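You operate a simulated robot arm through the tools that you are given. There is no shell and no other tool. Be economical: measure what you need, move in short steps, check, and stop when the job is done.

Carry out the task below with a simulated two-armed robot. There is one attempt and no reset: what you move stays moved.

TASK
Stack the purple foil roll from the clear end of the wide table on top of the silver foil roll. Take the green spool and leave it on the front of the white counter. Fetch the card scrap from the chest top behind the cloth rolls and set it on top of the purple foil wad. Take the grey block with the largest size on its label from the chest top behind the cloth rolls and put it on top of the gold foil wad. Put the brown felt block from the chest top behind the cloth rolls in the inside of the green tray and the grey felt block on the top of the bench of the blue press. Take the green block and put it on the white sheet on the chest top behind the cloth rolls. Any order will do. Set down upright: green block.

The check looks at the end state, three seconds after you hand in, the way a careful person would. Anything else that was tipped, shoved, dropped, spilled or broken makes it a failure. Flat cloth is picked up by pressing the open fingertips on it (5 to 10 N) and closing them slowly along it; thin cloth reads only 2 to 8 mm in the jaws.

THE ROBOT
Two 7-joint arms with fingered hands on one trunk, on a base that drives. Base frame: it is fixed to the floor where the robot stands at the start and does not move with it; the origin is under the middle of the robot, x ahead of it, y to its left, z up; the surface under the hand at the start is at about z = 800. Readings come in mm, degrees, newtons and seconds.
The left shoulder is at the start at [70, 172, 1302], the right one opposite. Places, roughly: card scrap (3x3x2 cm) [1100, -2000, 900]; felt block [1250, -2750, 1000]; foil roll [750, 0, 750]; front of the white counter (16x158 cm) [-1200, -1020, 880]; gold foil wad (5x5x5 cm) [1000, -3000, 1000]; green block (3x7x4 cm) [1300, -3100, 900]; green spool (5x5x4 cm) [1200, -2000, 900]; grey block [1000, -2750, 1000]; inside of the green tray (15x25 cm) [1960, -4640, 740]; purple foil wad (5x5x5 cm) [1000, -2100, 1000]; top of the bench of the blue press [1400, -4800, 700]; white sheet (8x13x2 cm) [1200, -2600, 900]. Payload 5 kg a hand.
The TCP of each hand is the grasp point between the finger pads, 43 mm short of the fingertips. In the tool frame z runs along the fingers and y along their closing line. The gripper opens to 144 mm. The gripper's body begins 50 mm behind the TCP. The gripper is a hand of 5 fingers: y runs from the thumb to the fingers, the wrist lies at [-21, -124, -221] in the tool frame, and closing takes about 1.5 s.
Orientation is told as [roll, pitch, yaw] about the base's x, y, z axes, in that order, counted from this pose: with the fingers straight down and the wrist toward the robot, the tool's x, y and z point along [0, 1, 0], [1, 0, 0] and [0, 0, -1] of the base frame.

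THE INTERFACE
- The arms move only by the tool step_arm. It takes "left_deltas", "right_deltas" or both (then of equal length, played together; a hand with none holds still); each is one flat list of numbers, 7 for each row, row after row: the finger opening in mm, from 0 to 144, then the shift along the base's x, y, z in mm, then the turn, a rotation vector about the base's x, y, z in degrees. In form: [claw, x, y, z, ax, ay, az, claw, x, y, z, ax, ay, az, ...]. A call has 1 to 12 rows; each row is the pose to reach, as a shift and turn from the pose commanded when the call began. Rows are played at 5 a second. More than 50 mm and 8.6 degrees between two rows, or a gripper value outside its range, and nothing of the call is played. A pose out of reach is approached as far as the arm can. The call stops where the force on the tool passes 40 N (or 10 N more than at its start, if that is more) or the arm is blocked; 0.2 s more then pass. Each finger travels about 45 mm/s and halts on what it meets, pressing with about 24 N; the grip force reading is that of the motor and also rises with nothing between the fingers. The clock runs only during rows and for 0.2 s after the last one: add rows that repeat a pose to give the fingers time. It gives the time, the measured TCP pose, the force on the tool (base axes), the opening and the grip force at its end, in the units of the frame above (readings bear some noise), with the torque about the TCP (base axes, N m) and any sound that the robot's microphone picked up.
- Cameras (640 x 400 px; columns grow to the right, rows downward): "scene" is now at [136.8, 6.6, 1530.4]; the picture's right is [0.07, -1.00, 0.00], its down [-0.63, -0.04, -0.78] and it looks along [0.78, 0.05, -0.63] (base axes); focal length 263 px, centre (320, 200). "left" rides on the left gripper at [-86, -108, -168] in its tool frame; the picture's right is [-0.80, -0.28, 0.53], its down [0.54, -0.73, 0.42] and it looks along [0.27, 0.63, 0.73] (tool axes); focal length 275 px, centre (320, 200). "right" rides on the right gripper at [86, -108, -168] in its tool frame; the picture's right is [-0.80, 0.28, -0.53], its down [-0.54, -0.73, 0.42] and it looks along [-0.27, 0.63, 0.73] (tool axes); focal length 275 px, centre (320, 200). There is no depth. A picture from a camera that has moved, and an enlarged one, comes with that camera's place and axes in the base frame and with its lens.
- capture(camera): a new picture of that camera. No time passes.
- lift_body(by): slides the trunk up (or, below 0, down) by that many mm; the arms and the scene camera ride with it, the base frame stays. It gives what a move gives, with no picture.
- base_move(legs): drives the robot by 1 to 6 legs, each [ahead, left, turn to the left] in mm, mm and degrees, along the robot's own axes; the way and the turn of a leg run together, so that a leg with both is an arc; at most 1500 mm and 180 degrees a leg. The arms and the cameras ride along, it lands a little off, and it stops where it bumps. It gives what a move gives.
- preshape(shape, hand): the hand has 5 fingers and takes this shape, open, in about a second: jaw (thumb against the fingers, like two jaws); tri (thumb and two fingers); tip (a fingertip pinch); poke (one finger out to press); point (the index stretched); flat (the hand flat); cup (the hand cupped); fist (a fist). The gripper value then closes the fingers along that shape, each until it touches; the sizes above hold for jaw. It gives what a move gives, with no picture.
- head_to(pan, tilt): turns the head with the scene camera to pan (to the left, within 86 degrees either way) and tilt (down, from -29 to 69), counted from straight ahead of the robot. It gives what a move gives.
- enlarge(camera, box): a new picture of the part [left, top, right, bottom] of that camera's present view, enlarged. No time passes.
- sign_off(): hands the job in; it is judged then, once.

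Work in short steps. Places have to be worked out from the pictures, the camera data and where the tool is seen: move nearer, look again, correct. Check each grasp and each placing, and mend what went wrong. You have 207 turns and 202 pictures in all, those below and enlarged ones among them. Open the grippers and draw the arms clear of the work before you hand the job in, unless the task says otherwise; then end with one line.

The tools are called after "Emit:" as a command line: name --argument value ..., lists and objects as JSON in quotes. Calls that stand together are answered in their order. step_arm: Moves the arms, as the interface text tells. Its arguments: {"type":"object","properties":{"left_deltas":{"type":"array","items":{"type":"number"}},"right_deltas":{"type":"array","items":{"type":"number"}}},"required":[]} The other tools are called the same way: lift_body (by) slides the trunk up or down; preshape (shape, hand) gives the hand a shape; base_move (legs) drives the base; head_to (pan, tilt) turns the head that bears the scene camera; capture (camera) takes a picture; enlarge (camera, box) takes an enlarged picture of a part of a camera's view; sign_off () hands the job in.

At the start:

```text
time_s: 0.0
left_ee_pos: [750.5, 361.7, 1135.2]
left_orientation: [0.1, 0.0, 0.0]
left_contact_force: [0.0, 0.3, -0.1]
left_torque: [-0.01, -0.01, 0.0]
left_opening: 143.9
left_finger_force: 0.1
left_shape: jaw
right_ee_pos: [792.0, -253.9, 1135.7]
right_orientation: [0.1, -0.1, 0.0]
right_contact_force: [0.0, 0.2, 0.6]
right_torque: [-0.02, 0.03, -0.01]
right_opening: 143.8
right_finger_force: 0.0
right_shape: jaw
trunk travel left (down, up): [-400.0, 540.0]
robot x, y, heading: [0.6, -2.9, -0.2]
head pan, tilt: [3.9, 38.8]
```

scene: 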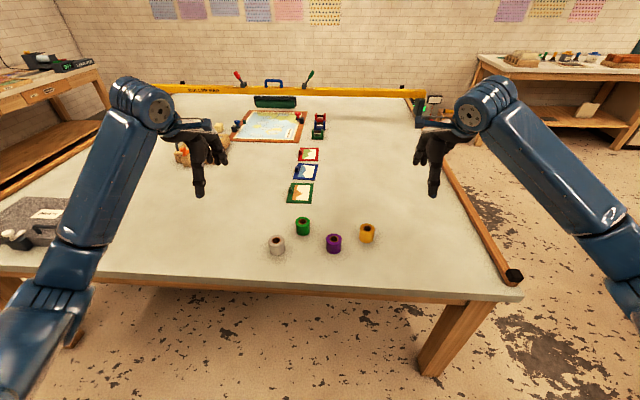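
right: 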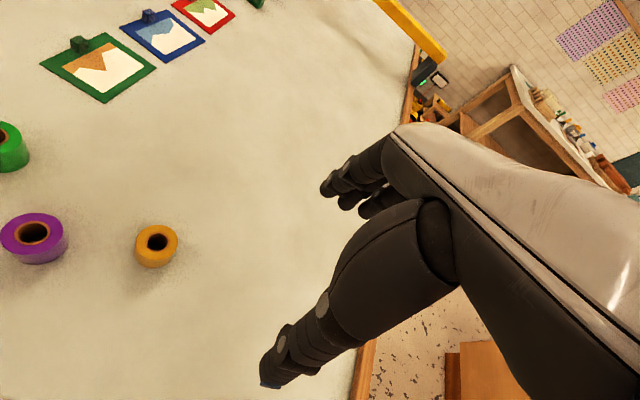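
left: 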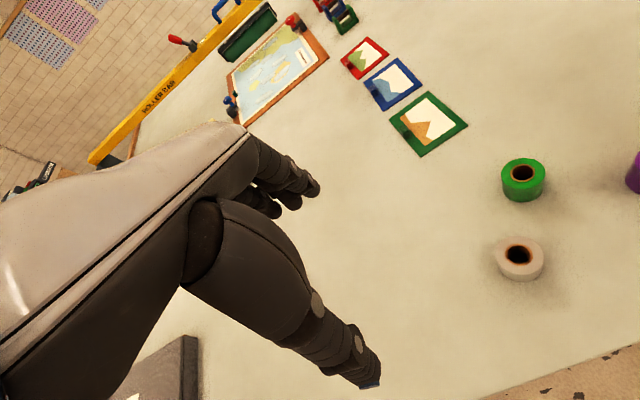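

I look closely at the rolls to fix their places and height.

Emit:
enlarge --camera "scene" --box '[240, 200, 400, 300]'

Emit:
enlarge --camera "left" --box '[400, 100, 640, 300]'

```text
4.00 times, centred on (320, 250) of scene
camera zoom: at [136.8, 6.6, 1530.4], right [0.07, -1.0, 0.0], down [-0.63, -0.04, -0.78], along [0.78, 0.05, -0.63], focal length 1050 px, centre (320, 0)
```

zoom: 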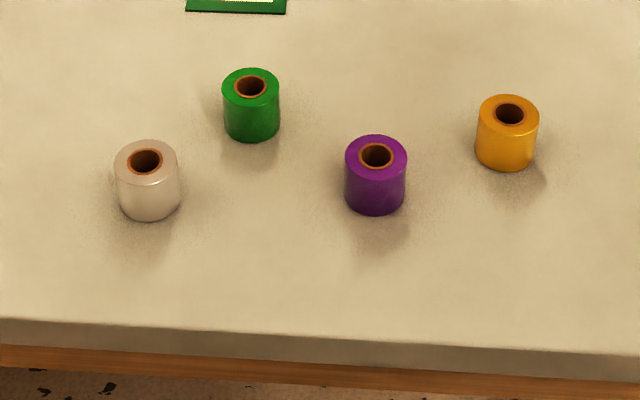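

```text
2.00 times, centred on (520, 200) of left
camera zoom: at [640.1, 276.3, 1302.8], right [-0.28, -0.8, -0.53], down [-0.73, 0.54, -0.42], along [0.63, 0.27, -0.73], focal length 551 px, centre (-80, 200)
```

zoom: 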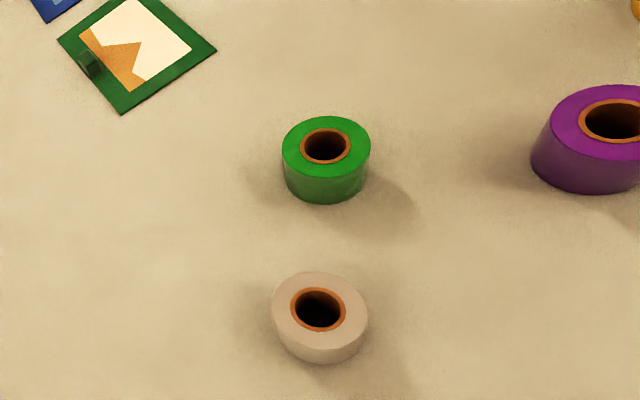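

Purple roll top is at about (774, -2, 844), silver at (752, 198, 844), and the table at about 795. I bring the left hand over the purple roll, high.

Emit:
step_arm --left_deltas '[144, 2.4, -36.4, -18, 0, 0, 0, 144, 4.8, -72.8, -36, 0, 0, 0, 144, 7.2, -109.2, -54, 0, 0, 0, 144, 9.6, -145.6, -72, 0, 0, 0, 144, 12, -182, -90, 0, 0, 0, 144, 14.4, -218.4, -108, 0, 0, 0, 144, 16.8, -254.8, -126, 0, 0, 0, 144, 19.2, -291.2, -144, 0, 0, 0, 144, 21.6, -327.6, -162, 0, 0, 0, 144, 24, -364, -180, 0, 0, 0, 144, 24, -364, -180, 0, 0, 0]'

Emit:
capture --camera "left"

Emit:
capture --camera "scene"

```text
time_s: 2.4
left_ee_pos: [772.6, -1.1, 957.0]
left_orientation: [0.1, 0.0, 0.0]
left_contact_force: [0.5, -0.3, 0.1]
left_torque: [-0.05, 0.02, -0.03]
left_opening: 143.8
left_finger_force: 0.0
left_shape: jaw
right_ee_pos: [792.5, -253.6, 1136.7]
right_orientation: [-0.1, 0.1, 0.0]
right_contact_force: [0.4, 0.9, 0.1]
right_torque: [-0.02, -0.02, -0.01]
right_opening: 143.2
right_finger_force: 0.0
right_shape: jaw
trunk travel left (down, up): [-400.0, 540.0]
robot x, y, heading: [0.1, 1.5, -0.1]
head pan, tilt: [3.9, 38.8]
```

```text
196 pictures are left
camera left: at [663.2, -86.5, 1123.9], right [-0.28, -0.8, -0.53], down [-0.73, 0.54, -0.42], along [0.63, 0.27, -0.73], focal length 275 px, centre (320, 200)
```

left: 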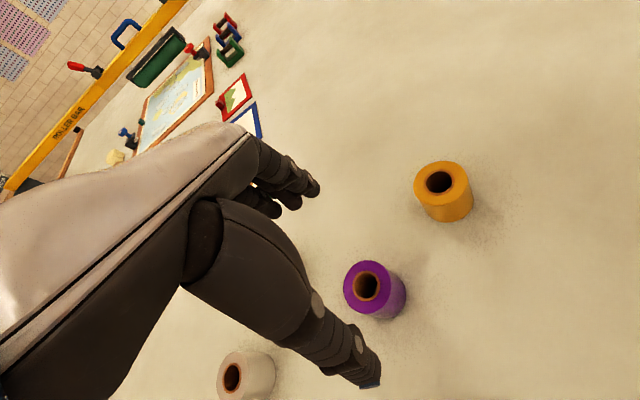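

```text
195 pictures are left
camera scene: at [136.6, 7.8, 1530.5], right [0.07, -1.0, 0.0], down [-0.63, -0.04, -0.78], along [0.78, 0.05, -0.63], focal length 263 px, centre (320, 200)
```

scene: 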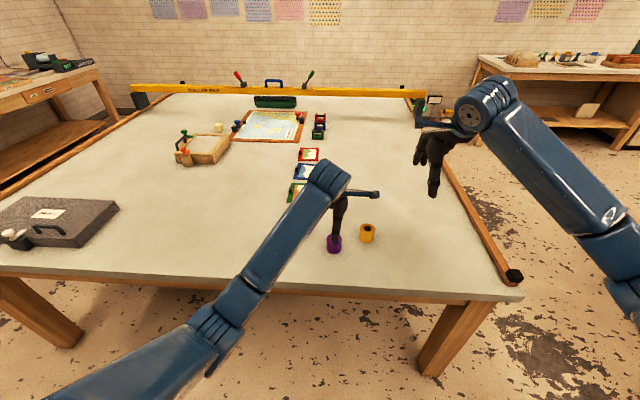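

The left view confirms the purple roll at (770, 1). I descend to TCP z≈846 with fingers open.

Emit:
step_arm --left_deltas '[144, -1, 1, -40, 0, 0, 0, 144, -1, 1, -75, 0, 0, 0, 144, -1, 1, -95, 0, 0, 0, 144, -1, 1, -111, 0, 0, 0, 144, -1, 1, -111, 0, 0, 0]'

Emit:
capture --camera "left"

```text
time_s: 3.6
left_ee_pos: [773.4, -1.4, 845.2]
left_orientation: [0.0, 0.1, -0.1]
left_contact_force: [-0.7, -0.5, -0.1]
left_torque: [0.01, 0.0, 0.0]
left_opening: 143.9
left_finger_force: 0.1
left_shape: jaw
right_ee_pos: [793.5, -255.2, 1134.6]
right_orientation: [-0.1, 0.1, 0.1]
right_contact_force: [0.3, -0.4, -0.2]
right_torque: [-0.03, 0.02, -0.02]
right_opening: 143.6
right_finger_force: 0.1
right_shape: jaw
trunk travel left (down, up): [-400.0, 540.0]
robot x, y, heading: [2.1, -2.9, -0.1]
head pan, tilt: [3.9, 38.8]
```

```text
194 pictures are left
camera left: at [663.0, -86.7, 1012.8], right [-0.28, -0.8, -0.53], down [-0.73, 0.54, -0.42], along [0.63, 0.27, -0.73], focal length 275 px, centre (320, 200)
```

left: 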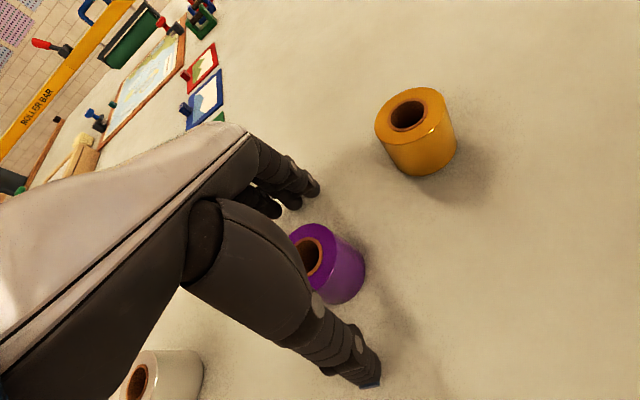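

The roll stands between the thumb and fingers. I close slowly.

Emit:
step_arm --left_deltas '[120, 0, 0, 0, 0, 0, 0, 100, 0, 0, 0, 0, 0, 0, 85, 0, 0, 0, 0, 0, 0, 70, 0, 0, 0, 0, 0, 0, 60, 0, 0, 0, 0, 0, 0, 50, 0, 0, 0, 0, 0, 0, 40, 0, 0, 0, 0, 0, 0, 40, 0, 0, 0, 0, 0, 0, 40, 0, 0, 0, 0, 0, 0]'

Emit:
capture --camera "left"

```text
time_s: 5.6
left_ee_pos: [773.4, -1.4, 845.7]
left_orientation: [0.0, 0.0, -0.1]
left_contact_force: [0.3, -0.2, 0.2]
left_torque: [-0.01, -0.02, 0.02]
left_opening: 46.8
left_finger_force: 24.1
left_shape: jaw
right_ee_pos: [792.3, -254.9, 1135.2]
right_orientation: [0.0, -0.1, 0.0]
right_contact_force: [-0.3, -0.4, 0.0]
right_torque: [0.02, 0.0, -0.02]
right_opening: 143.7
right_finger_force: 0.0
right_shape: jaw
trunk travel left (down, up): [-400.0, 540.0]
robot x, y, heading: [0.3, 1.5, 0.0]
head pan, tilt: [3.9, 38.8]
```

```text
193 pictures are left
camera left: at [663.0, -86.8, 1012.9], right [-0.28, -0.8, -0.53], down [-0.73, 0.54, -0.42], along [0.63, 0.27, -0.73], focal length 275 px, centre (320, 200)
```

left: 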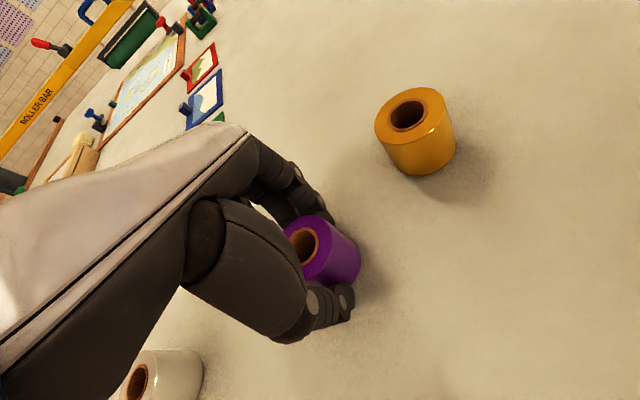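

The grip holds at 47 mm. I lift 90 mm and carry it over the silver roll.

Emit:
step_arm --left_deltas '[40, 0, 0, 30, 0, 0, 0, 40, 0, 0, 60, 0, 0, 0, 40, 0, 0, 90, 0, 0, 0, 40, -5, 40, 90, 0, 0, 0, 40, -10, 80, 90, 0, 0, 0, 40, -15, 120, 90, 0, 0, 0, 40, -20, 160, 90, 0, 0, 0, 40, -25, 194, 90, 0, 0, 0, 40, -25, 194, 90, 0, 0, 0]'

Emit:
capture --camera "left"

Emit:
enlarge --camera "scene" --box '[220, 180, 380, 280]'

Emit:
capture --camera "right"

```text
time_s: 7.6
left_ee_pos: [746.7, 192.1, 933.5]
left_orientation: [0.0, 0.0, 0.0]
left_contact_force: [-0.4, -0.4, -1.3]
left_torque: [0.05, 0.02, -0.02]
left_opening: 47.1
left_finger_force: 24.5
left_shape: jaw
right_ee_pos: [793.5, -254.6, 1135.3]
right_orientation: [-0.1, 0.1, 0.1]
right_contact_force: [0.2, -0.3, -0.2]
right_torque: [0.04, 0.0, -0.01]
right_opening: 143.5
right_finger_force: 0.0
right_shape: jaw
trunk travel left (down, up): [-400.0, 540.0]
robot x, y, heading: [1.4, 2.1, -0.2]
head pan, tilt: [3.9, 38.8]
```

```text
192 pictures are left
camera left: at [636.9, 105.8, 1100.8], right [-0.28, -0.8, -0.53], down [-0.73, 0.54, -0.42], along [0.63, 0.27, -0.73], focal length 275 px, centre (320, 200)
```

left: 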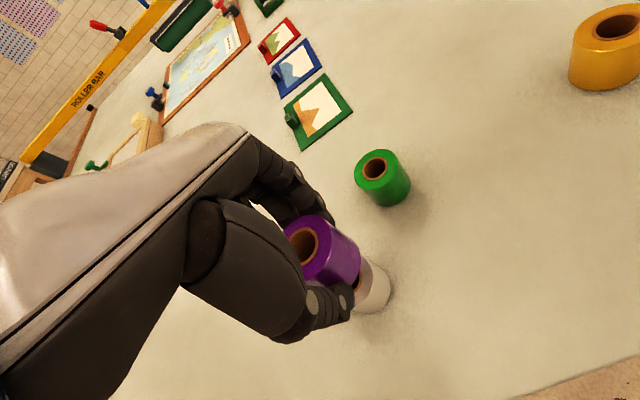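

```text
4.00 times, centred on (300, 230) of scene
camera zoom: at [137.2, 5.6, 1530.4], right [0.07, -1.0, 0.0], down [-0.63, -0.04, -0.78], along [0.78, 0.05, -0.63], focal length 1050 px, centre (400, 80)
```

zoom: 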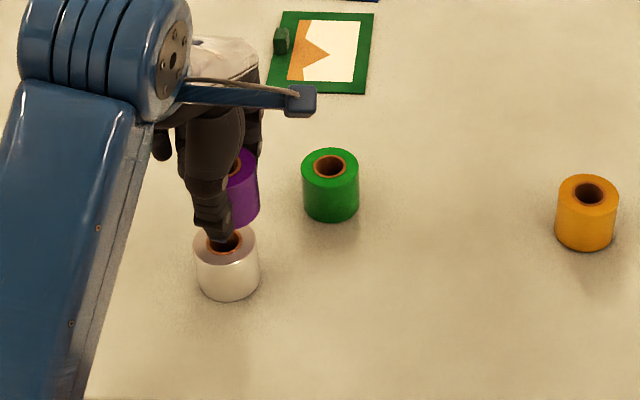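

```text
190 pictures are left
camera right: at [684.3, -168.9, 1303.0], right [0.28, -0.8, 0.53], down [-0.73, -0.54, -0.42], along [0.63, -0.27, -0.73], focal length 275 px, centre (320, 200)
```

right: 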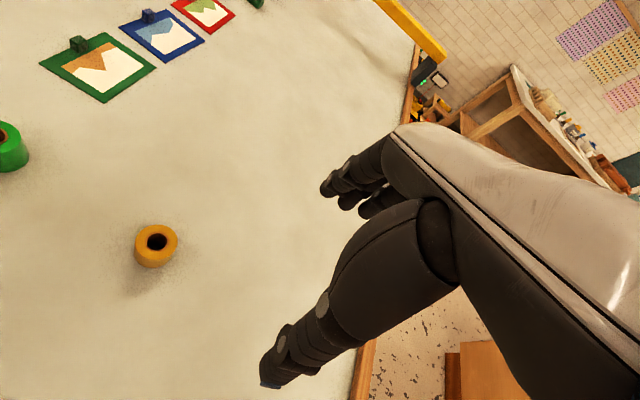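

Left view says alignment is good, scene view hints at a few mm of y error; I zoom in to settle it.

Emit:
enlarge --camera "scene" --box '[250, 200, 314, 240]'

Emit:
enlarge --camera "left" --box '[260, 200, 420, 300]'

```text
10.00 times, centred on (282, 220) of scene
camera zoom: at [137.2, 5.6, 1530.4], right [0.07, -1.0, 0.0], down [-0.63, -0.04, -0.78], along [0.78, 0.05, -0.63], focal length 2626 px, centre (700, 0)
```

zoom: 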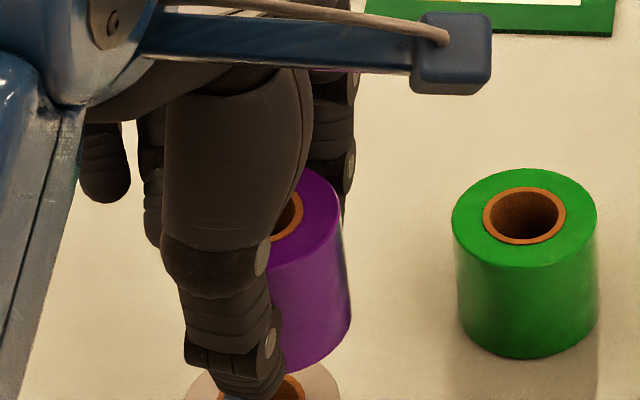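

```text
4.00 times, centred on (340, 250) of left
camera zoom: at [636.9, 105.8, 1100.8], right [-0.28, -0.8, -0.53], down [-0.73, 0.54, -0.42], along [0.63, 0.27, -0.73], focal length 1101 px, centre (240, 0)
```

zoom: 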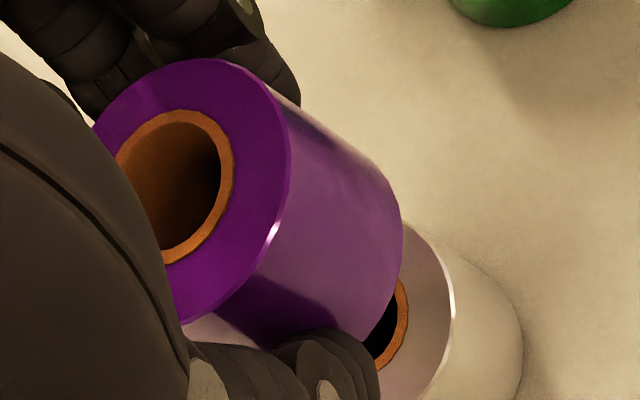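

Compromise: shift +3 mm in y, then lower gently toward contact (expected about 40 mm down).

Emit:
step_arm --left_deltas '[40, 0, 3, 0, 0, 0, 0, 40, 0, 3, -12, 0, 0, 0, 40, 0, 3, -24, 0, 0, 0, 40, 0, 3, -32, 0, 0, 0, 40, 0, 3, -35, 0, 0, 0, 40, 0, 3, -35, 0, 0, 0]'

Emit:
enlarge --camera "scene" --box '[220, 190, 348, 270]'

Emit:
enlarge --camera "left" --box '[260, 200, 420, 300]'

```text
time_s: 9.0
left_ee_pos: [748.2, 195.1, 898.8]
left_orientation: [0.1, 0.1, 0.0]
left_contact_force: [-0.2, 0.2, 0.1]
left_torque: [-0.02, -0.03, 0.02]
left_opening: 46.8
left_finger_force: 24.0
left_shape: jaw
right_ee_pos: [793.5, -255.2, 1135.5]
right_orientation: [-0.1, 0.0, 0.1]
right_contact_force: [0.9, -0.7, -0.7]
right_torque: [-0.02, -0.02, -0.01]
right_opening: 143.6
right_finger_force: 0.1
right_shape: jaw
trunk travel left (down, up): [-400.0, 540.0]
robot x, y, heading: [-1.6, 1.6, -0.1]
head pan, tilt: [3.9, 38.8]
```

```text
5.00 times, centred on (284, 230) of scene
camera zoom: at [136.9, 6.5, 1530.4], right [0.07, -1.0, 0.0], down [-0.63, -0.04, -0.78], along [0.78, 0.05, -0.63], focal length 1313 px, centre (500, 50)
```

zoom: 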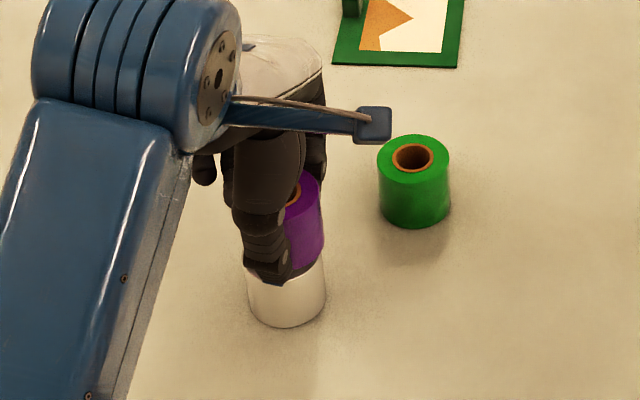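

```text
4.00 times, centred on (340, 250) of left
camera zoom: at [638.2, 110.4, 1066.7], right [-0.28, -0.8, -0.53], down [-0.73, 0.54, -0.42], along [0.63, 0.27, -0.73], focal length 1101 px, centre (240, 0)
```

zoom: 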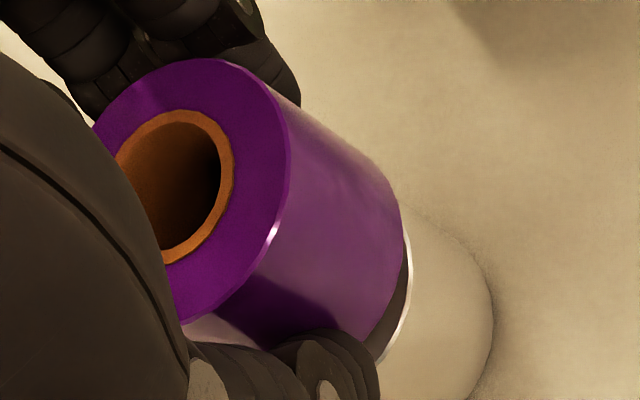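

Well aligned in both views. I lower the last millimetres and read the force.

Emit:
step_arm --left_deltas '[40, 0, 0, -2, 0, 0, 0, 40, 0, 0, -4, 0, 0, 0, 40, 0, 0, -4, 0, 0, 0]'

Emit:
enlarge --camera "left" --box '[260, 200, 420, 300]'

```text
time_s: 9.8
left_ee_pos: [749.1, 195.1, 896.6]
left_orientation: [0.1, 0.0, 0.0]
left_contact_force: [-0.6, -0.5, -1.2]
left_torque: [0.01, -0.01, 0.02]
left_opening: 46.8
left_finger_force: 23.9
left_shape: jaw
right_ee_pos: [792.0, -255.0, 1135.5]
right_orientation: [0.0, 0.1, 0.0]
right_contact_force: [-0.5, -0.2, 0.3]
right_torque: [0.01, -0.01, -0.01]
right_opening: 143.9
right_finger_force: 0.1
right_shape: jaw
trunk travel left (down, up): [-400.0, 540.0]
robot x, y, heading: [-1.7, 0.5, -0.1]
head pan, tilt: [3.9, 38.8]
```

```text
4.00 times, centred on (340, 250) of left
camera zoom: at [638.5, 110.4, 1062.9], right [-0.28, -0.8, -0.53], down [-0.73, 0.54, -0.42], along [0.63, 0.27, -0.73], focal length 1101 px, centre (240, 0)
```

zoom: 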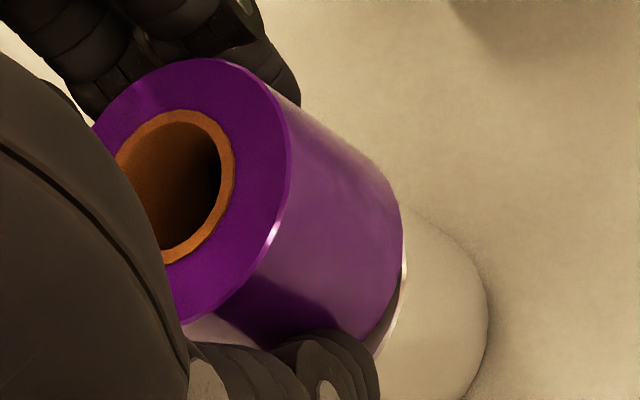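

Still no contact force; I go down a little more.

Emit:
step_arm --left_deltas '[40, 0, 0, -2, 0, 0, 0, 40, 0, 0, -3, 0, 0, 0, 40, 0, 0, -3, 0, 0, 0]'

Emit:
enlarge --camera "left" --box '[260, 200, 420, 300]'

```text
time_s: 10.6
left_ee_pos: [747.7, 196.1, 894.8]
left_orientation: [0.0, -0.2, 0.0]
left_contact_force: [1.3, 0.9, 11.5]
left_torque: [0.04, -0.18, 0.01]
left_opening: 47.6
left_finger_force: 24.1
left_shape: jaw
right_ee_pos: [791.8, -254.9, 1135.2]
right_orientation: [0.0, 0.0, 0.0]
right_contact_force: [-0.1, 0.2, -0.6]
right_torque: [0.01, 0.0, 0.01]
right_opening: 143.5
right_finger_force: 0.0
right_shape: jaw
trunk travel left (down, up): [-400.0, 540.0]
robot x, y, heading: [2.2, -0.3, 0.2]
head pan, tilt: [3.9, 38.8]
```

```text
4.00 times, centred on (340, 250) of left
camera zoom: at [637.9, 109.9, 1061.6], right [-0.28, -0.8, -0.53], down [-0.72, 0.54, -0.43], along [0.63, 0.27, -0.73], focal length 1101 px, centre (240, 0)
```

zoom: 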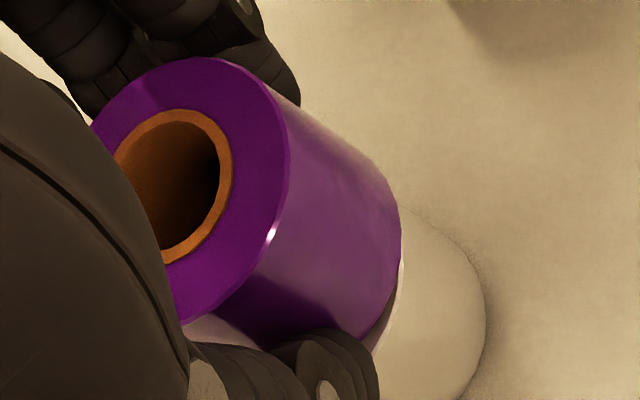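

Contact at 11 N: the roll is seated. I ease 1 mm and open slowly.

Emit:
step_arm --left_deltas '[48, 0, 0, 1, 0, 0, 0, 54, 0, 0, 1, 0, 0, 0, 60, 0, 0, 1, 0, 0, 0, 68, 0, 0, 1, 0, 0, 0, 78, 0, 0, 1, 0, 0, 0, 90, 0, 0, 1, 0, 0, 0, 100, 0, 0, 1, 0, 0, 0, 100, 0, 0, 1, 0, 0, 0]'

Emit:
capture --camera "left"

```text
time_s: 12.4
left_ee_pos: [748.1, 196.1, 893.3]
left_orientation: [0.0, -0.1, 0.0]
left_contact_force: [0.0, -0.2, -0.8]
left_torque: [-0.02, 0.04, -0.01]
left_opening: 99.4
left_finger_force: 0.0
left_shape: jaw
right_ee_pos: [792.2, -254.6, 1135.4]
right_orientation: [0.0, 0.0, -0.1]
right_contact_force: [-0.4, 0.3, -0.1]
right_torque: [-0.01, 0.02, 0.01]
right_opening: 143.4
right_finger_force: 0.1
right_shape: jaw
trunk travel left (down, up): [-400.0, 540.0]
robot x, y, heading: [-2.1, 2.7, 0.1]
head pan, tilt: [3.9, 38.8]
```

```text
183 pictures are left
camera left: at [638.4, 109.9, 1061.2], right [-0.28, -0.8, -0.53], down [-0.73, 0.54, -0.42], along [0.63, 0.27, -0.73], focal length 275 px, centre (320, 200)
```

left: 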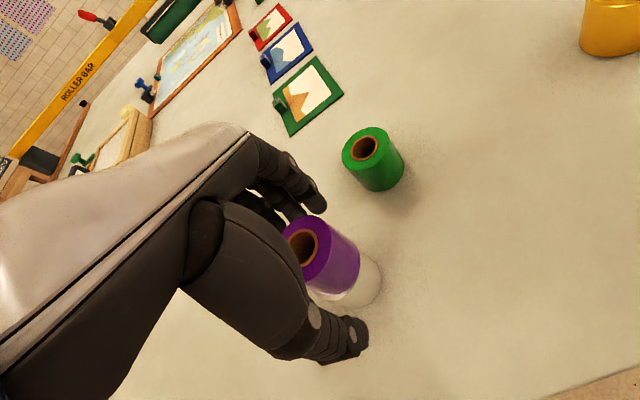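

The roll stands on its own. I rise straight up and back to a travel pose.

Emit:
step_arm --left_deltas '[100, 0, 0, 30, 0, 0, 0, 100, 0, 0, 70, 0, 0, 0, 110, 0, 0, 115, 0, 0, 0, 120, 0, 20, 150, 0, 0, 0, 130, 0, 40, 185, 0, 0, 0, 144, 0, 70, 220, 0, 0, 0, 144, 0, 110, 240, 0, 0, 0, 144, 0, 150, 240, 0, 0, 0, 144, 0, 150, 240, 0, 0, 0]'

Emit:
enlarge --camera "scene" --box '[220, 180, 380, 280]'

Emit:
head_to --pan -60 --tilt 20

Emit:
capture --camera "scene"

```text
time_s: 14.4
left_ee_pos: [747.2, 342.9, 1136.6]
left_orientation: [-0.1, -0.1, 0.1]
left_contact_force: [-0.4, -0.6, 0.3]
left_torque: [0.03, 0.0, -0.01]
left_opening: 143.6
left_finger_force: 0.1
left_shape: jaw
right_ee_pos: [793.9, -256.0, 1136.2]
right_orientation: [0.0, 0.0, -0.1]
right_contact_force: [-0.2, -0.5, -0.5]
right_torque: [0.05, -0.01, -0.01]
right_opening: 143.8
right_finger_force: 0.1
right_shape: jaw
trunk travel left (down, up): [-400.0, 540.0]
robot x, y, heading: [0.3, -5.1, 0.4]
head pan, tilt: [3.9, 38.8]
```

```text
4.00 times, centred on (300, 230) of scene
camera zoom: at [137.1, 5.1, 1530.4], right [0.07, -1.0, 0.0], down [-0.63, -0.04, -0.78], along [0.78, 0.05, -0.63], focal length 1050 px, centre (400, 80)
```

zoom: 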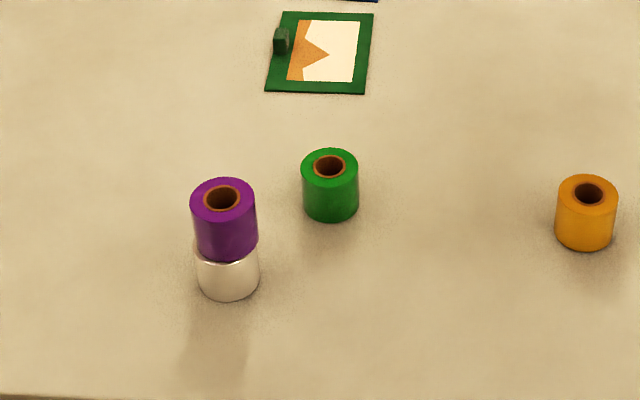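

```text
time_s: 15.7
left_ee_pos: [747.7, 343.7, 1136.3]
left_orientation: [0.0, 0.0, -0.1]
left_contact_force: [-0.2, 0.2, 0.0]
left_torque: [0.02, 0.01, -0.03]
left_opening: 143.7
left_finger_force: 0.1
left_shape: jaw
right_ee_pos: [793.2, -254.4, 1135.1]
right_orientation: [0.0, 0.0, 0.0]
right_contact_force: [0.9, 0.0, -0.1]
right_torque: [0.0, 0.01, -0.05]
right_opening: 143.7
right_finger_force: 0.0
right_shape: jaw
trunk travel left (down, up): [-400.0, 540.0]
robot x, y, heading: [2.7, -2.0, 0.1]
head pan, tilt: [-60.0, 20.0]
```

```text
181 pictures are left
camera scene: at [97.9, -79.8, 1560.1], right [-0.87, -0.5, 0.0], down [-0.17, 0.3, -0.94], along [0.47, -0.81, -0.34], focal length 263 px, centre (320, 200)
```

scene: 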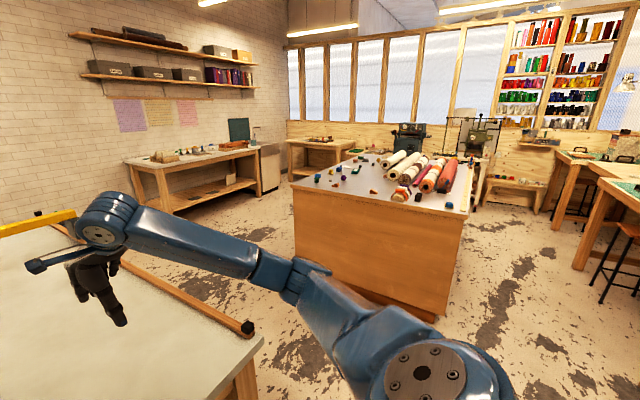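

Stack is good. The chest with the cloth rolls is on the right; I zoom on it.

Emit:
enlarge --camera "scene" --box '[280, 130, 500, 268]'

Emit:
enlarge --camera "scene" --box '[480, 130, 640, 230]'

```text
2.90 times, centred on (390, 199) of scene
camera zoom: at [97.9, -79.8, 1560.1], right [-0.87, -0.5, 0.0], down [-0.17, 0.3, -0.94], along [0.47, -0.81, -0.34], focal length 761 px, centre (117, 203)
```

zoom: 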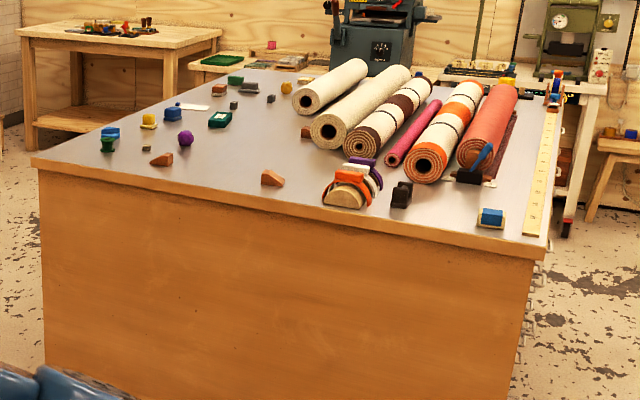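

```text
4.00 times, centred on (560, 180) of scene
camera zoom: at [97.9, -79.8, 1560.1], right [-0.87, -0.5, 0.0], down [-0.17, 0.3, -0.94], along [0.47, -0.81, -0.34], focal length 1050 px, centre (-640, 280)
```

zoom: 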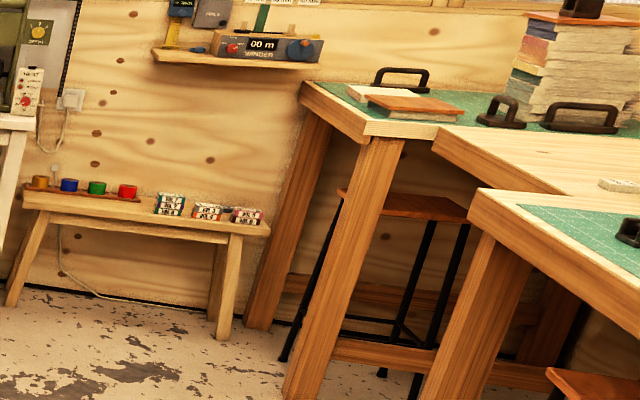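

Chest top spans about x 42–1440, y from -1860 back; the working objects lie on its +x side, which has free floor. I drive sideways into the aisle first and look along it.

Emit:
base_move --legs '[[0, -1230, 0]]'

Emit:
head_to --pan -25 --tilt 25

Emit:
capture --camera "scene"

```text
time_s: 21.9
left_ee_pos: [749.0, -864.6, 1137.7]
left_orientation: [0.0, -0.1, 0.0]
left_contact_force: [-0.1, 0.5, 0.5]
left_torque: [-0.01, -0.02, -0.03]
left_opening: 143.6
left_finger_force: 0.2
left_shape: jaw
right_ee_pos: [793.1, -1463.0, 1135.2]
right_orientation: [0.0, 0.0, 0.0]
right_contact_force: [-0.1, -0.4, 1.0]
right_torque: [0.0, 0.01, -0.02]
right_opening: 143.6
right_finger_force: 0.0
right_shape: jaw
trunk travel left (down, up): [-400.0, 540.0]
robot x, y, heading: [3.6, -1209.3, -0.0]
head pan, tilt: [-60.0, 20.0]
```

```text
time_s: 22.9
left_ee_pos: [747.3, -865.6, 1136.1]
left_orientation: [0.0, -0.1, 0.0]
left_contact_force: [-0.2, 0.4, -0.4]
left_torque: [0.01, -0.01, 0.02]
left_opening: 143.8
left_finger_force: 0.1
left_shape: jaw
right_ee_pos: [792.6, -1462.9, 1135.1]
right_orientation: [0.0, 0.1, 0.0]
right_contact_force: [0.1, -0.5, 0.9]
right_torque: [-0.02, -0.02, 0.01]
right_opening: 143.7
right_finger_force: 0.1
right_shape: jaw
trunk travel left (down, up): [-400.0, 540.0]
robot x, y, heading: [2.4, -1207.6, 0.1]
head pan, tilt: [-25.0, 25.0]
```

```text
178 pictures are left
camera scene: at [134.8, -1247.7, 1552.0], right [-0.42, -0.91, 0.0], down [-0.38, 0.18, -0.91], along [0.82, -0.38, -0.42], focal length 263 px, centre (320, 200)
```

scene: 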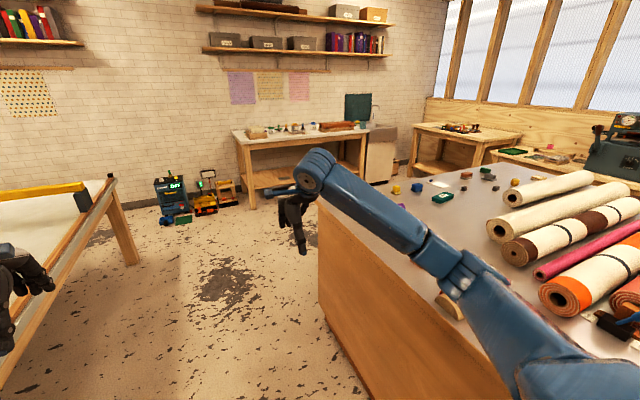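

The aisle and the floor beyond are clear. I drive to the +x side of the chest and turn to face it.

Emit:
base_move --legs '[[1200, 0, 0], [1150, 0, 0], [0, -1100, 0], [0, 0, -179.9]]'

Emit:
head_to --pan 0 --tilt 35

Emit:
capture --camera "scene"

```text
time_s: 47.1
left_ee_pos: [1560.2, -2644.9, 1136.4]
left_orientation: [0.1, 0.0, 177.1]
left_contact_force: [-0.3, 0.4, 0.3]
left_torque: [-0.01, 0.02, -0.02]
left_opening: 143.9
left_finger_force: 0.1
left_shape: jaw
right_ee_pos: [1544.2, -2045.1, 1135.1]
right_orientation: [0.1, -0.1, 177.2]
right_contact_force: [-0.1, -0.2, 0.3]
right_torque: [-0.01, 0.01, 0.02]
right_opening: 143.8
right_finger_force: 0.0
right_shape: jaw
trunk travel left (down, up): [-400.0, 540.0]
robot x, y, heading: [2327.1, -2340.3, 177.0]
head pan, tilt: [-25.0, 25.0]
```

```text
time_s: 48.0
left_ee_pos: [1559.5, -2644.7, 1136.3]
left_orientation: [0.0, 0.0, 177.3]
left_contact_force: [-0.5, 0.5, -0.3]
left_torque: [0.0, 0.0, 0.0]
left_opening: 143.7
left_finger_force: 0.0
left_shape: jaw
right_ee_pos: [1543.9, -2045.8, 1135.4]
right_orientation: [0.0, 0.0, 177.2]
right_contact_force: [0.1, 0.0, -0.6]
right_torque: [0.01, 0.0, -0.01]
right_opening: 143.7
right_finger_force: 0.0
right_shape: jaw
trunk travel left (down, up): [-400.0, 540.0]
robot x, y, heading: [2324.4, -2339.0, 177.1]
head pan, tilt: [0.0, 35.0]
```

```text
177 pictures are left
camera scene: at [2185.9, -2329.9, 1536.3], right [0.05, 1.0, 0.0], down [0.57, -0.03, -0.82], along [-0.82, 0.04, -0.57], focal length 263 px, centre (320, 200)
```

scene: 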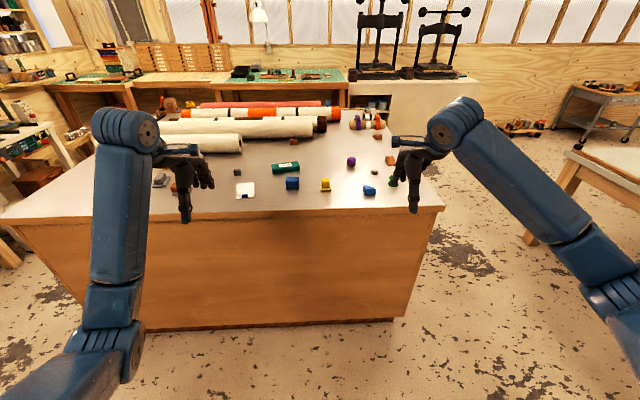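

I zoom to identify the objects on this side of the chest.

Emit:
enlarge --camera "scene" --box '[200, 100, 440, 250]'

Emit:
base_move --legs '[[420, 0, 2.9]]'

Emit:
head_to --pan 0 --tilt 40

Emit:
capture --camera "scene"

```text
2.67 times, centred on (320, 175) of scene
camera zoom: at [2185.9, -2329.9, 1536.3], right [0.05, 1.0, 0.0], down [0.57, -0.03, -0.82], along [-0.82, 0.04, -0.57], focal length 700 px, centre (320, 267)
```

zoom: 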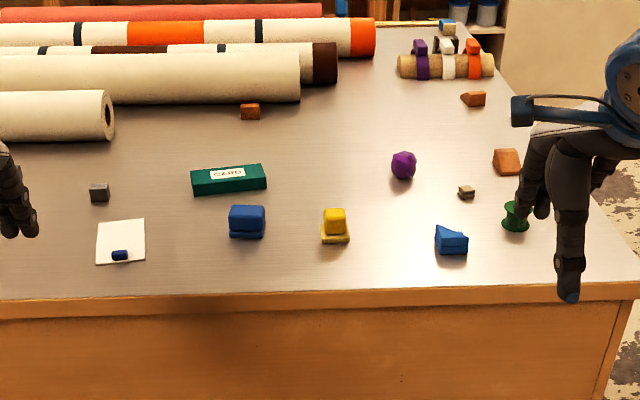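

```text
time_s: 50.5
left_ee_pos: [1154.0, -2665.6, 1137.8]
left_orientation: [0.0, 0.0, 179.7]
left_contact_force: [0.7, 0.4, -0.3]
left_torque: [-0.01, -0.02, 0.03]
left_opening: 143.6
left_finger_force: 0.0
left_shape: jaw
right_ee_pos: [1112.0, -2066.3, 1135.9]
right_orientation: [0.0, 0.0, 179.7]
right_contact_force: [0.1, -0.5, 0.5]
right_torque: [0.03, 0.01, -0.02]
right_opening: 143.9
right_finger_force: 0.0
right_shape: jaw
trunk travel left (down, up): [-400.0, 540.0]
robot x, y, heading: [1900.5, -2323.9, 179.8]
head pan, tilt: [0.0, 35.0]
```

```text
time_s: 51.2
left_ee_pos: [1152.8, -2665.3, 1137.1]
left_orientation: [0.0, 0.0, 179.7]
left_contact_force: [-0.1, 0.2, -0.1]
left_torque: [0.03, 0.01, 0.0]
left_opening: 143.6
left_finger_force: 0.1
left_shape: jaw
right_ee_pos: [1111.3, -2067.0, 1135.1]
right_orientation: [0.0, 0.0, 179.7]
right_contact_force: [-0.1, -0.5, -0.4]
right_torque: [-0.02, -0.02, 0.01]
right_opening: 143.8
right_finger_force: 0.0
right_shape: jaw
trunk travel left (down, up): [-400.0, 540.0]
robot x, y, heading: [1900.3, -2326.2, 179.6]
head pan, tilt: [0.0, 40.0]
```

```text
175 pictures are left
camera scene: at [1767.3, -2324.3, 1528.6], right [0.01, 1.0, 0.0], down [0.64, 0.0, -0.77], along [-0.77, 0.0, -0.64], focal length 263 px, centre (320, 200)
```

scene: 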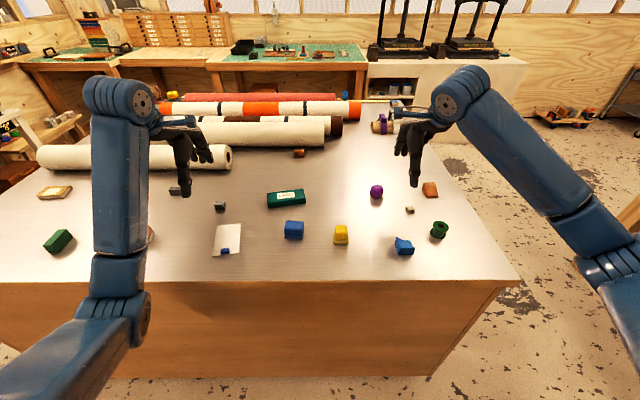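

I zoom the right part (scrap, wad, spool) and the left part.

Emit:
enlarge --camera "scene" --box '[340, 170, 468, 250]'

Emit:
enlarge --camera "right" --box '[0, 0, 400, 400]'

Emit:
capture --camera "left"

```text
5.00 times, centred on (404, 210) of scene
camera zoom: at [1767.3, -2324.3, 1528.6], right [0.01, 1.0, 0.0], down [0.64, 0.0, -0.77], along [-0.77, 0.0, -0.64], focal length 1313 px, centre (-100, 150)
```

zoom: 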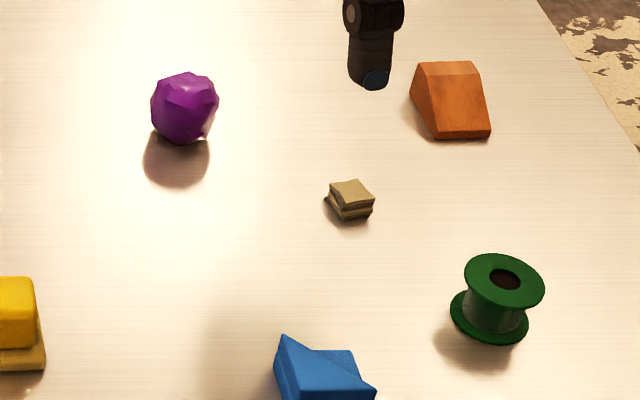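

```text
1.00 times, centred on (200, 200) of right (not enlarged: the box is as wide or as high as the picture)
camera zoom: at [1218.9, -2153.5, 1303.0], right [-0.28, 0.8, 0.53], down [0.73, 0.54, -0.42], along [-0.62, 0.27, -0.73], focal length 275 px, centre (440, 200)
```

zoom: 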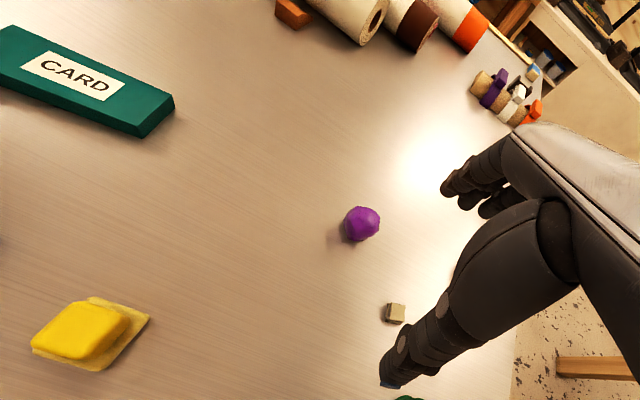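

```text
172 pictures are left
camera left: at [1259.9, -2579.3, 1303.7], right [0.29, 0.79, -0.53], down [0.72, -0.55, -0.42], along [-0.63, -0.26, -0.73], focal length 275 px, centre (320, 200)
```

left: 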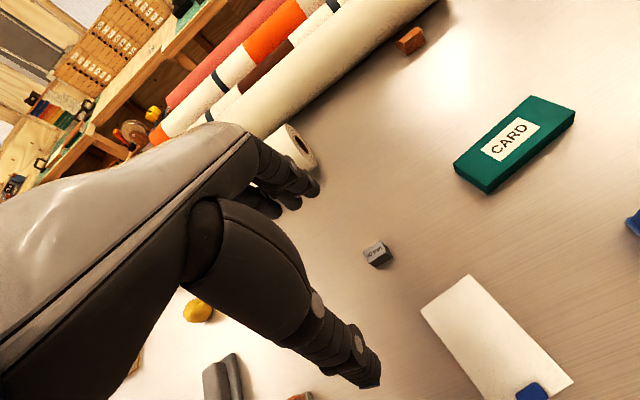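

Chest top works out at z≈935; scrap at (1122,-2027) top 955; purple wad centre (1042,-2123), top ≈988; spool (1225,-1968). I move the right hand above the scrap for a close look.

Emit:
step_arm --right_deltas '[120, 4, 15, -20, 0, 0, 0, 100, 8, 30, -40, 0, 0, 0, 90, 11, 40, -60, 0, 0, 0, 90, 11, 40, -75, 0, 0, 0, 90, 11, 40, -75, 0, 0, 0]'

Emit:
capture --camera "right"

Emit:
enlarge --camera "scene" --box '[340, 150, 468, 230]'

```text
time_s: 52.4
left_ee_pos: [1153.1, -2666.1, 1136.2]
left_orientation: [0.0, 0.0, 179.7]
left_contact_force: [0.6, 0.1, -0.6]
left_torque: [0.01, -0.01, -0.02]
left_opening: 143.4
left_finger_force: 0.1
left_shape: jaw
right_ee_pos: [1123.1, -2026.7, 1060.9]
right_orientation: [0.0, -0.1, 179.7]
right_contact_force: [0.7, 0.1, -0.6]
right_torque: [0.02, -0.01, 0.01]
right_opening: 90.3
right_finger_force: 0.0
right_shape: jaw
trunk travel left (down, up): [-400.0, 540.0]
robot x, y, heading: [1903.8, -2327.3, 179.7]
head pan, tilt: [0.0, 40.0]
```

```text
171 pictures are left
camera right: at [1230.7, -2113.3, 1228.8], right [-0.28, 0.8, 0.53], down [0.73, 0.54, -0.42], along [-0.62, 0.27, -0.73], focal length 275 px, centre (320, 200)
```

right: 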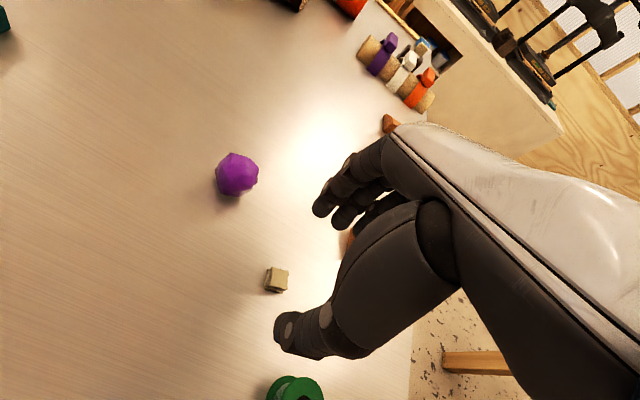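

```text
5.00 times, centred on (404, 190) of scene
camera zoom: at [1768.1, -2324.5, 1528.7], right [0.01, 1.0, 0.0], down [0.64, 0.0, -0.77], along [-0.77, 0.0, -0.64], focal length 1313 px, centre (-100, 250)
```

zoom: 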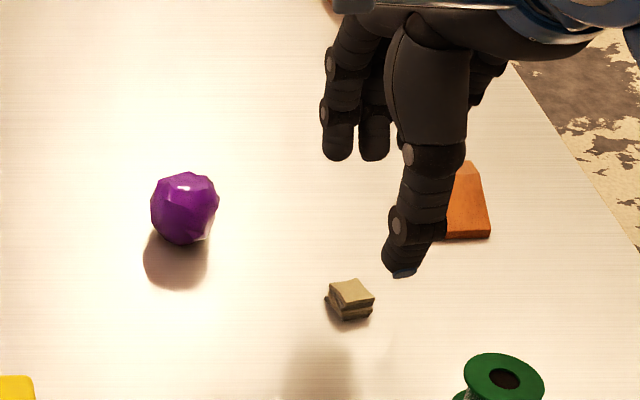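

Emit:
enlarge --camera "right" --box '[237, 255, 317, 305]'

```text
8.00 times, centred on (277, 280) of right
camera zoom: at [1230.7, -2113.3, 1228.8], right [-0.28, 0.8, 0.53], down [0.73, 0.54, -0.42], along [-0.62, 0.27, -0.73], focal length 2202 px, centre (664, -440)
```

zoom: 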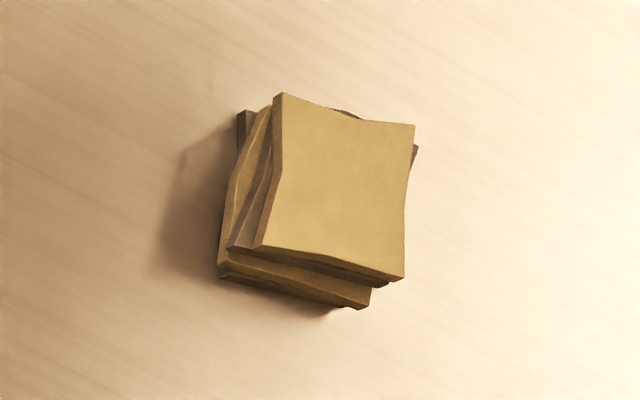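

Scrap's edges are turned about +19°. I turn the hand by 19°, centre on (1121,-2024) and go down to z≈1000 first.

Emit:
step_arm --right_deltas '[90, -1, 1, 0, 0, 0, 7, 90, -2, 2, 0, 0, 0, 14, 90, -2, 2.5, -20, 0, 0, 19, 90, -2, 2.5, -45, 0, 0, 19, 90, -2, 2.5, -60, 0, 0, 19, 90, -2, 2.5, -60, 0, 0, 19]'

Emit:
capture --camera "right"

Emit:
enlarge --camera "scene" --box '[340, 160, 468, 240]'

```text
time_s: 53.8
left_ee_pos: [1153.3, -2664.6, 1138.0]
left_orientation: [0.0, 0.0, 179.7]
left_contact_force: [-0.7, 0.4, 0.0]
left_torque: [-0.02, -0.01, 0.01]
left_opening: 143.7
left_finger_force: 0.1
left_shape: jaw
right_ee_pos: [1120.8, -2023.4, 999.9]
right_orientation: [0.0, 0.0, -161.3]
right_contact_force: [-1.3, 0.1, 0.2]
right_torque: [-0.02, -0.01, -0.03]
right_opening: 90.5
right_finger_force: 0.0
right_shape: jaw
trunk travel left (down, up): [-400.0, 540.0]
robot x, y, heading: [1902.7, -2327.1, 179.6]
head pan, tilt: [0.0, 40.0]
```

```text
168 pictures are left
camera right: at [1251.8, -2071.0, 1168.7], right [-0.52, 0.66, 0.53], down [0.51, 0.75, -0.42], along [-0.68, 0.05, -0.73], focal length 275 px, centre (320, 200)
```

right: 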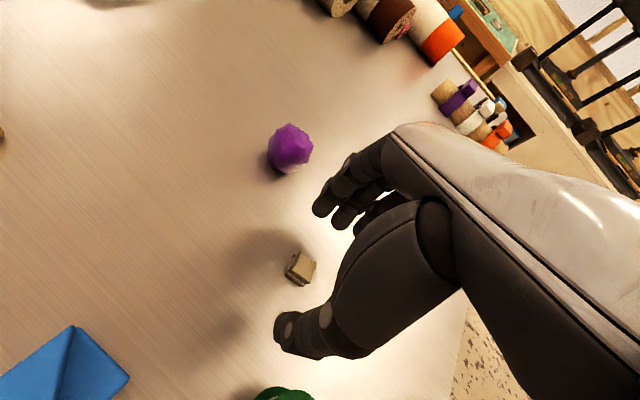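

```text
5.00 times, centred on (404, 200) of scene
camera zoom: at [1767.9, -2324.3, 1528.7], right [0.01, 1.0, 0.0], down [0.64, 0.0, -0.77], along [-0.77, 0.0, -0.64], focal length 1313 px, centre (-100, 200)
```

zoom: 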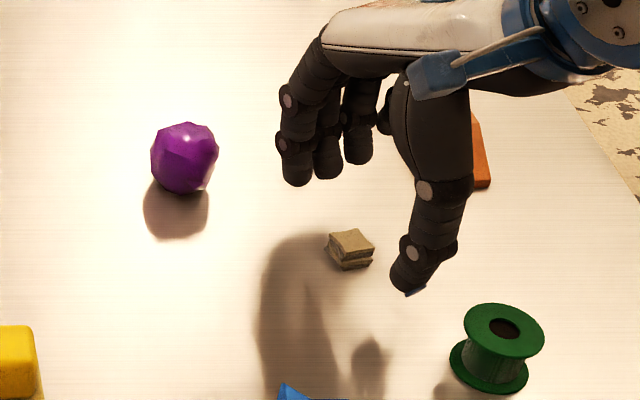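

Scrap lies between thumb and fingers. I go down to z=981.

Emit:
step_arm --right_deltas '[90, 1, -2, -10, 0, 0, 0, 90, 1, -2, -19, 0, 0, 0, 90, 1, -2, -19, 0, 0, 0]'

Emit:
enlarge --camera "scene" --box '[340, 160, 468, 240]'

Emit:
enlarge --camera "right" --box '[220, 150, 380, 350]'

```text
time_s: 54.6
left_ee_pos: [1153.8, -2666.1, 1136.8]
left_orientation: [-0.1, 0.1, 179.8]
left_contact_force: [0.0, -0.6, 0.0]
left_torque: [0.01, -0.04, -0.01]
left_opening: 143.8
left_finger_force: 0.2
left_shape: jaw
right_ee_pos: [1121.2, -2026.4, 981.9]
right_orientation: [0.0, 0.0, -161.2]
right_contact_force: [0.2, -0.5, -0.6]
right_torque: [0.02, 0.04, -0.02]
right_opening: 90.4
right_finger_force: 0.1
right_shape: jaw
trunk travel left (down, up): [-400.0, 540.0]
robot x, y, heading: [1902.6, -2329.9, 179.8]
head pan, tilt: [0.0, 40.0]
```

```text
5.00 times, centred on (404, 200) of scene
camera zoom: at [1768.0, -2324.4, 1528.7], right [0.01, 1.0, 0.0], down [0.64, 0.0, -0.77], along [-0.77, 0.0, -0.64], focal length 1313 px, centre (-100, 200)
```

zoom: 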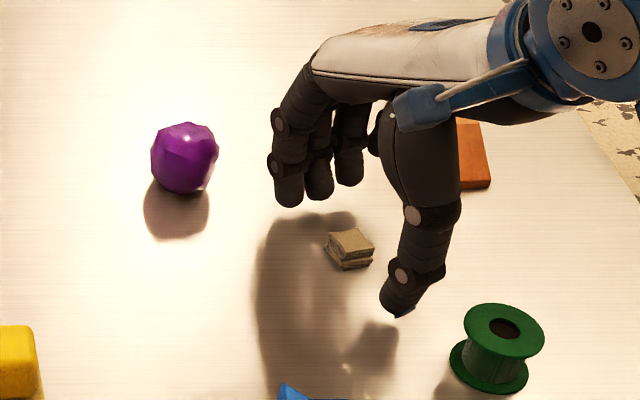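

```text
2.00 times, centred on (300, 250) of right
camera zoom: at [1251.4, -2073.0, 1149.5], right [-0.52, 0.66, 0.53], down [0.51, 0.75, -0.42], along [-0.68, 0.05, -0.73], focal length 551 px, centre (360, 100)
```

zoom: 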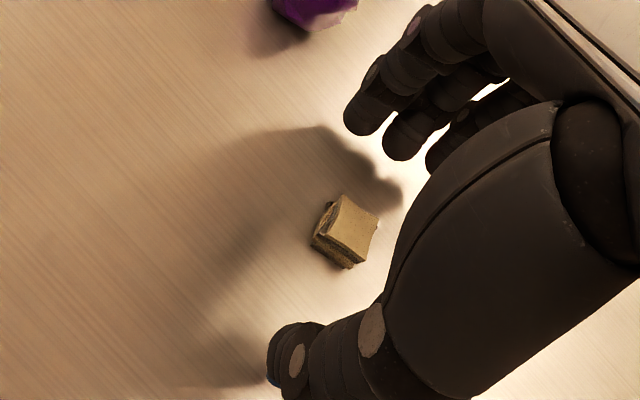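

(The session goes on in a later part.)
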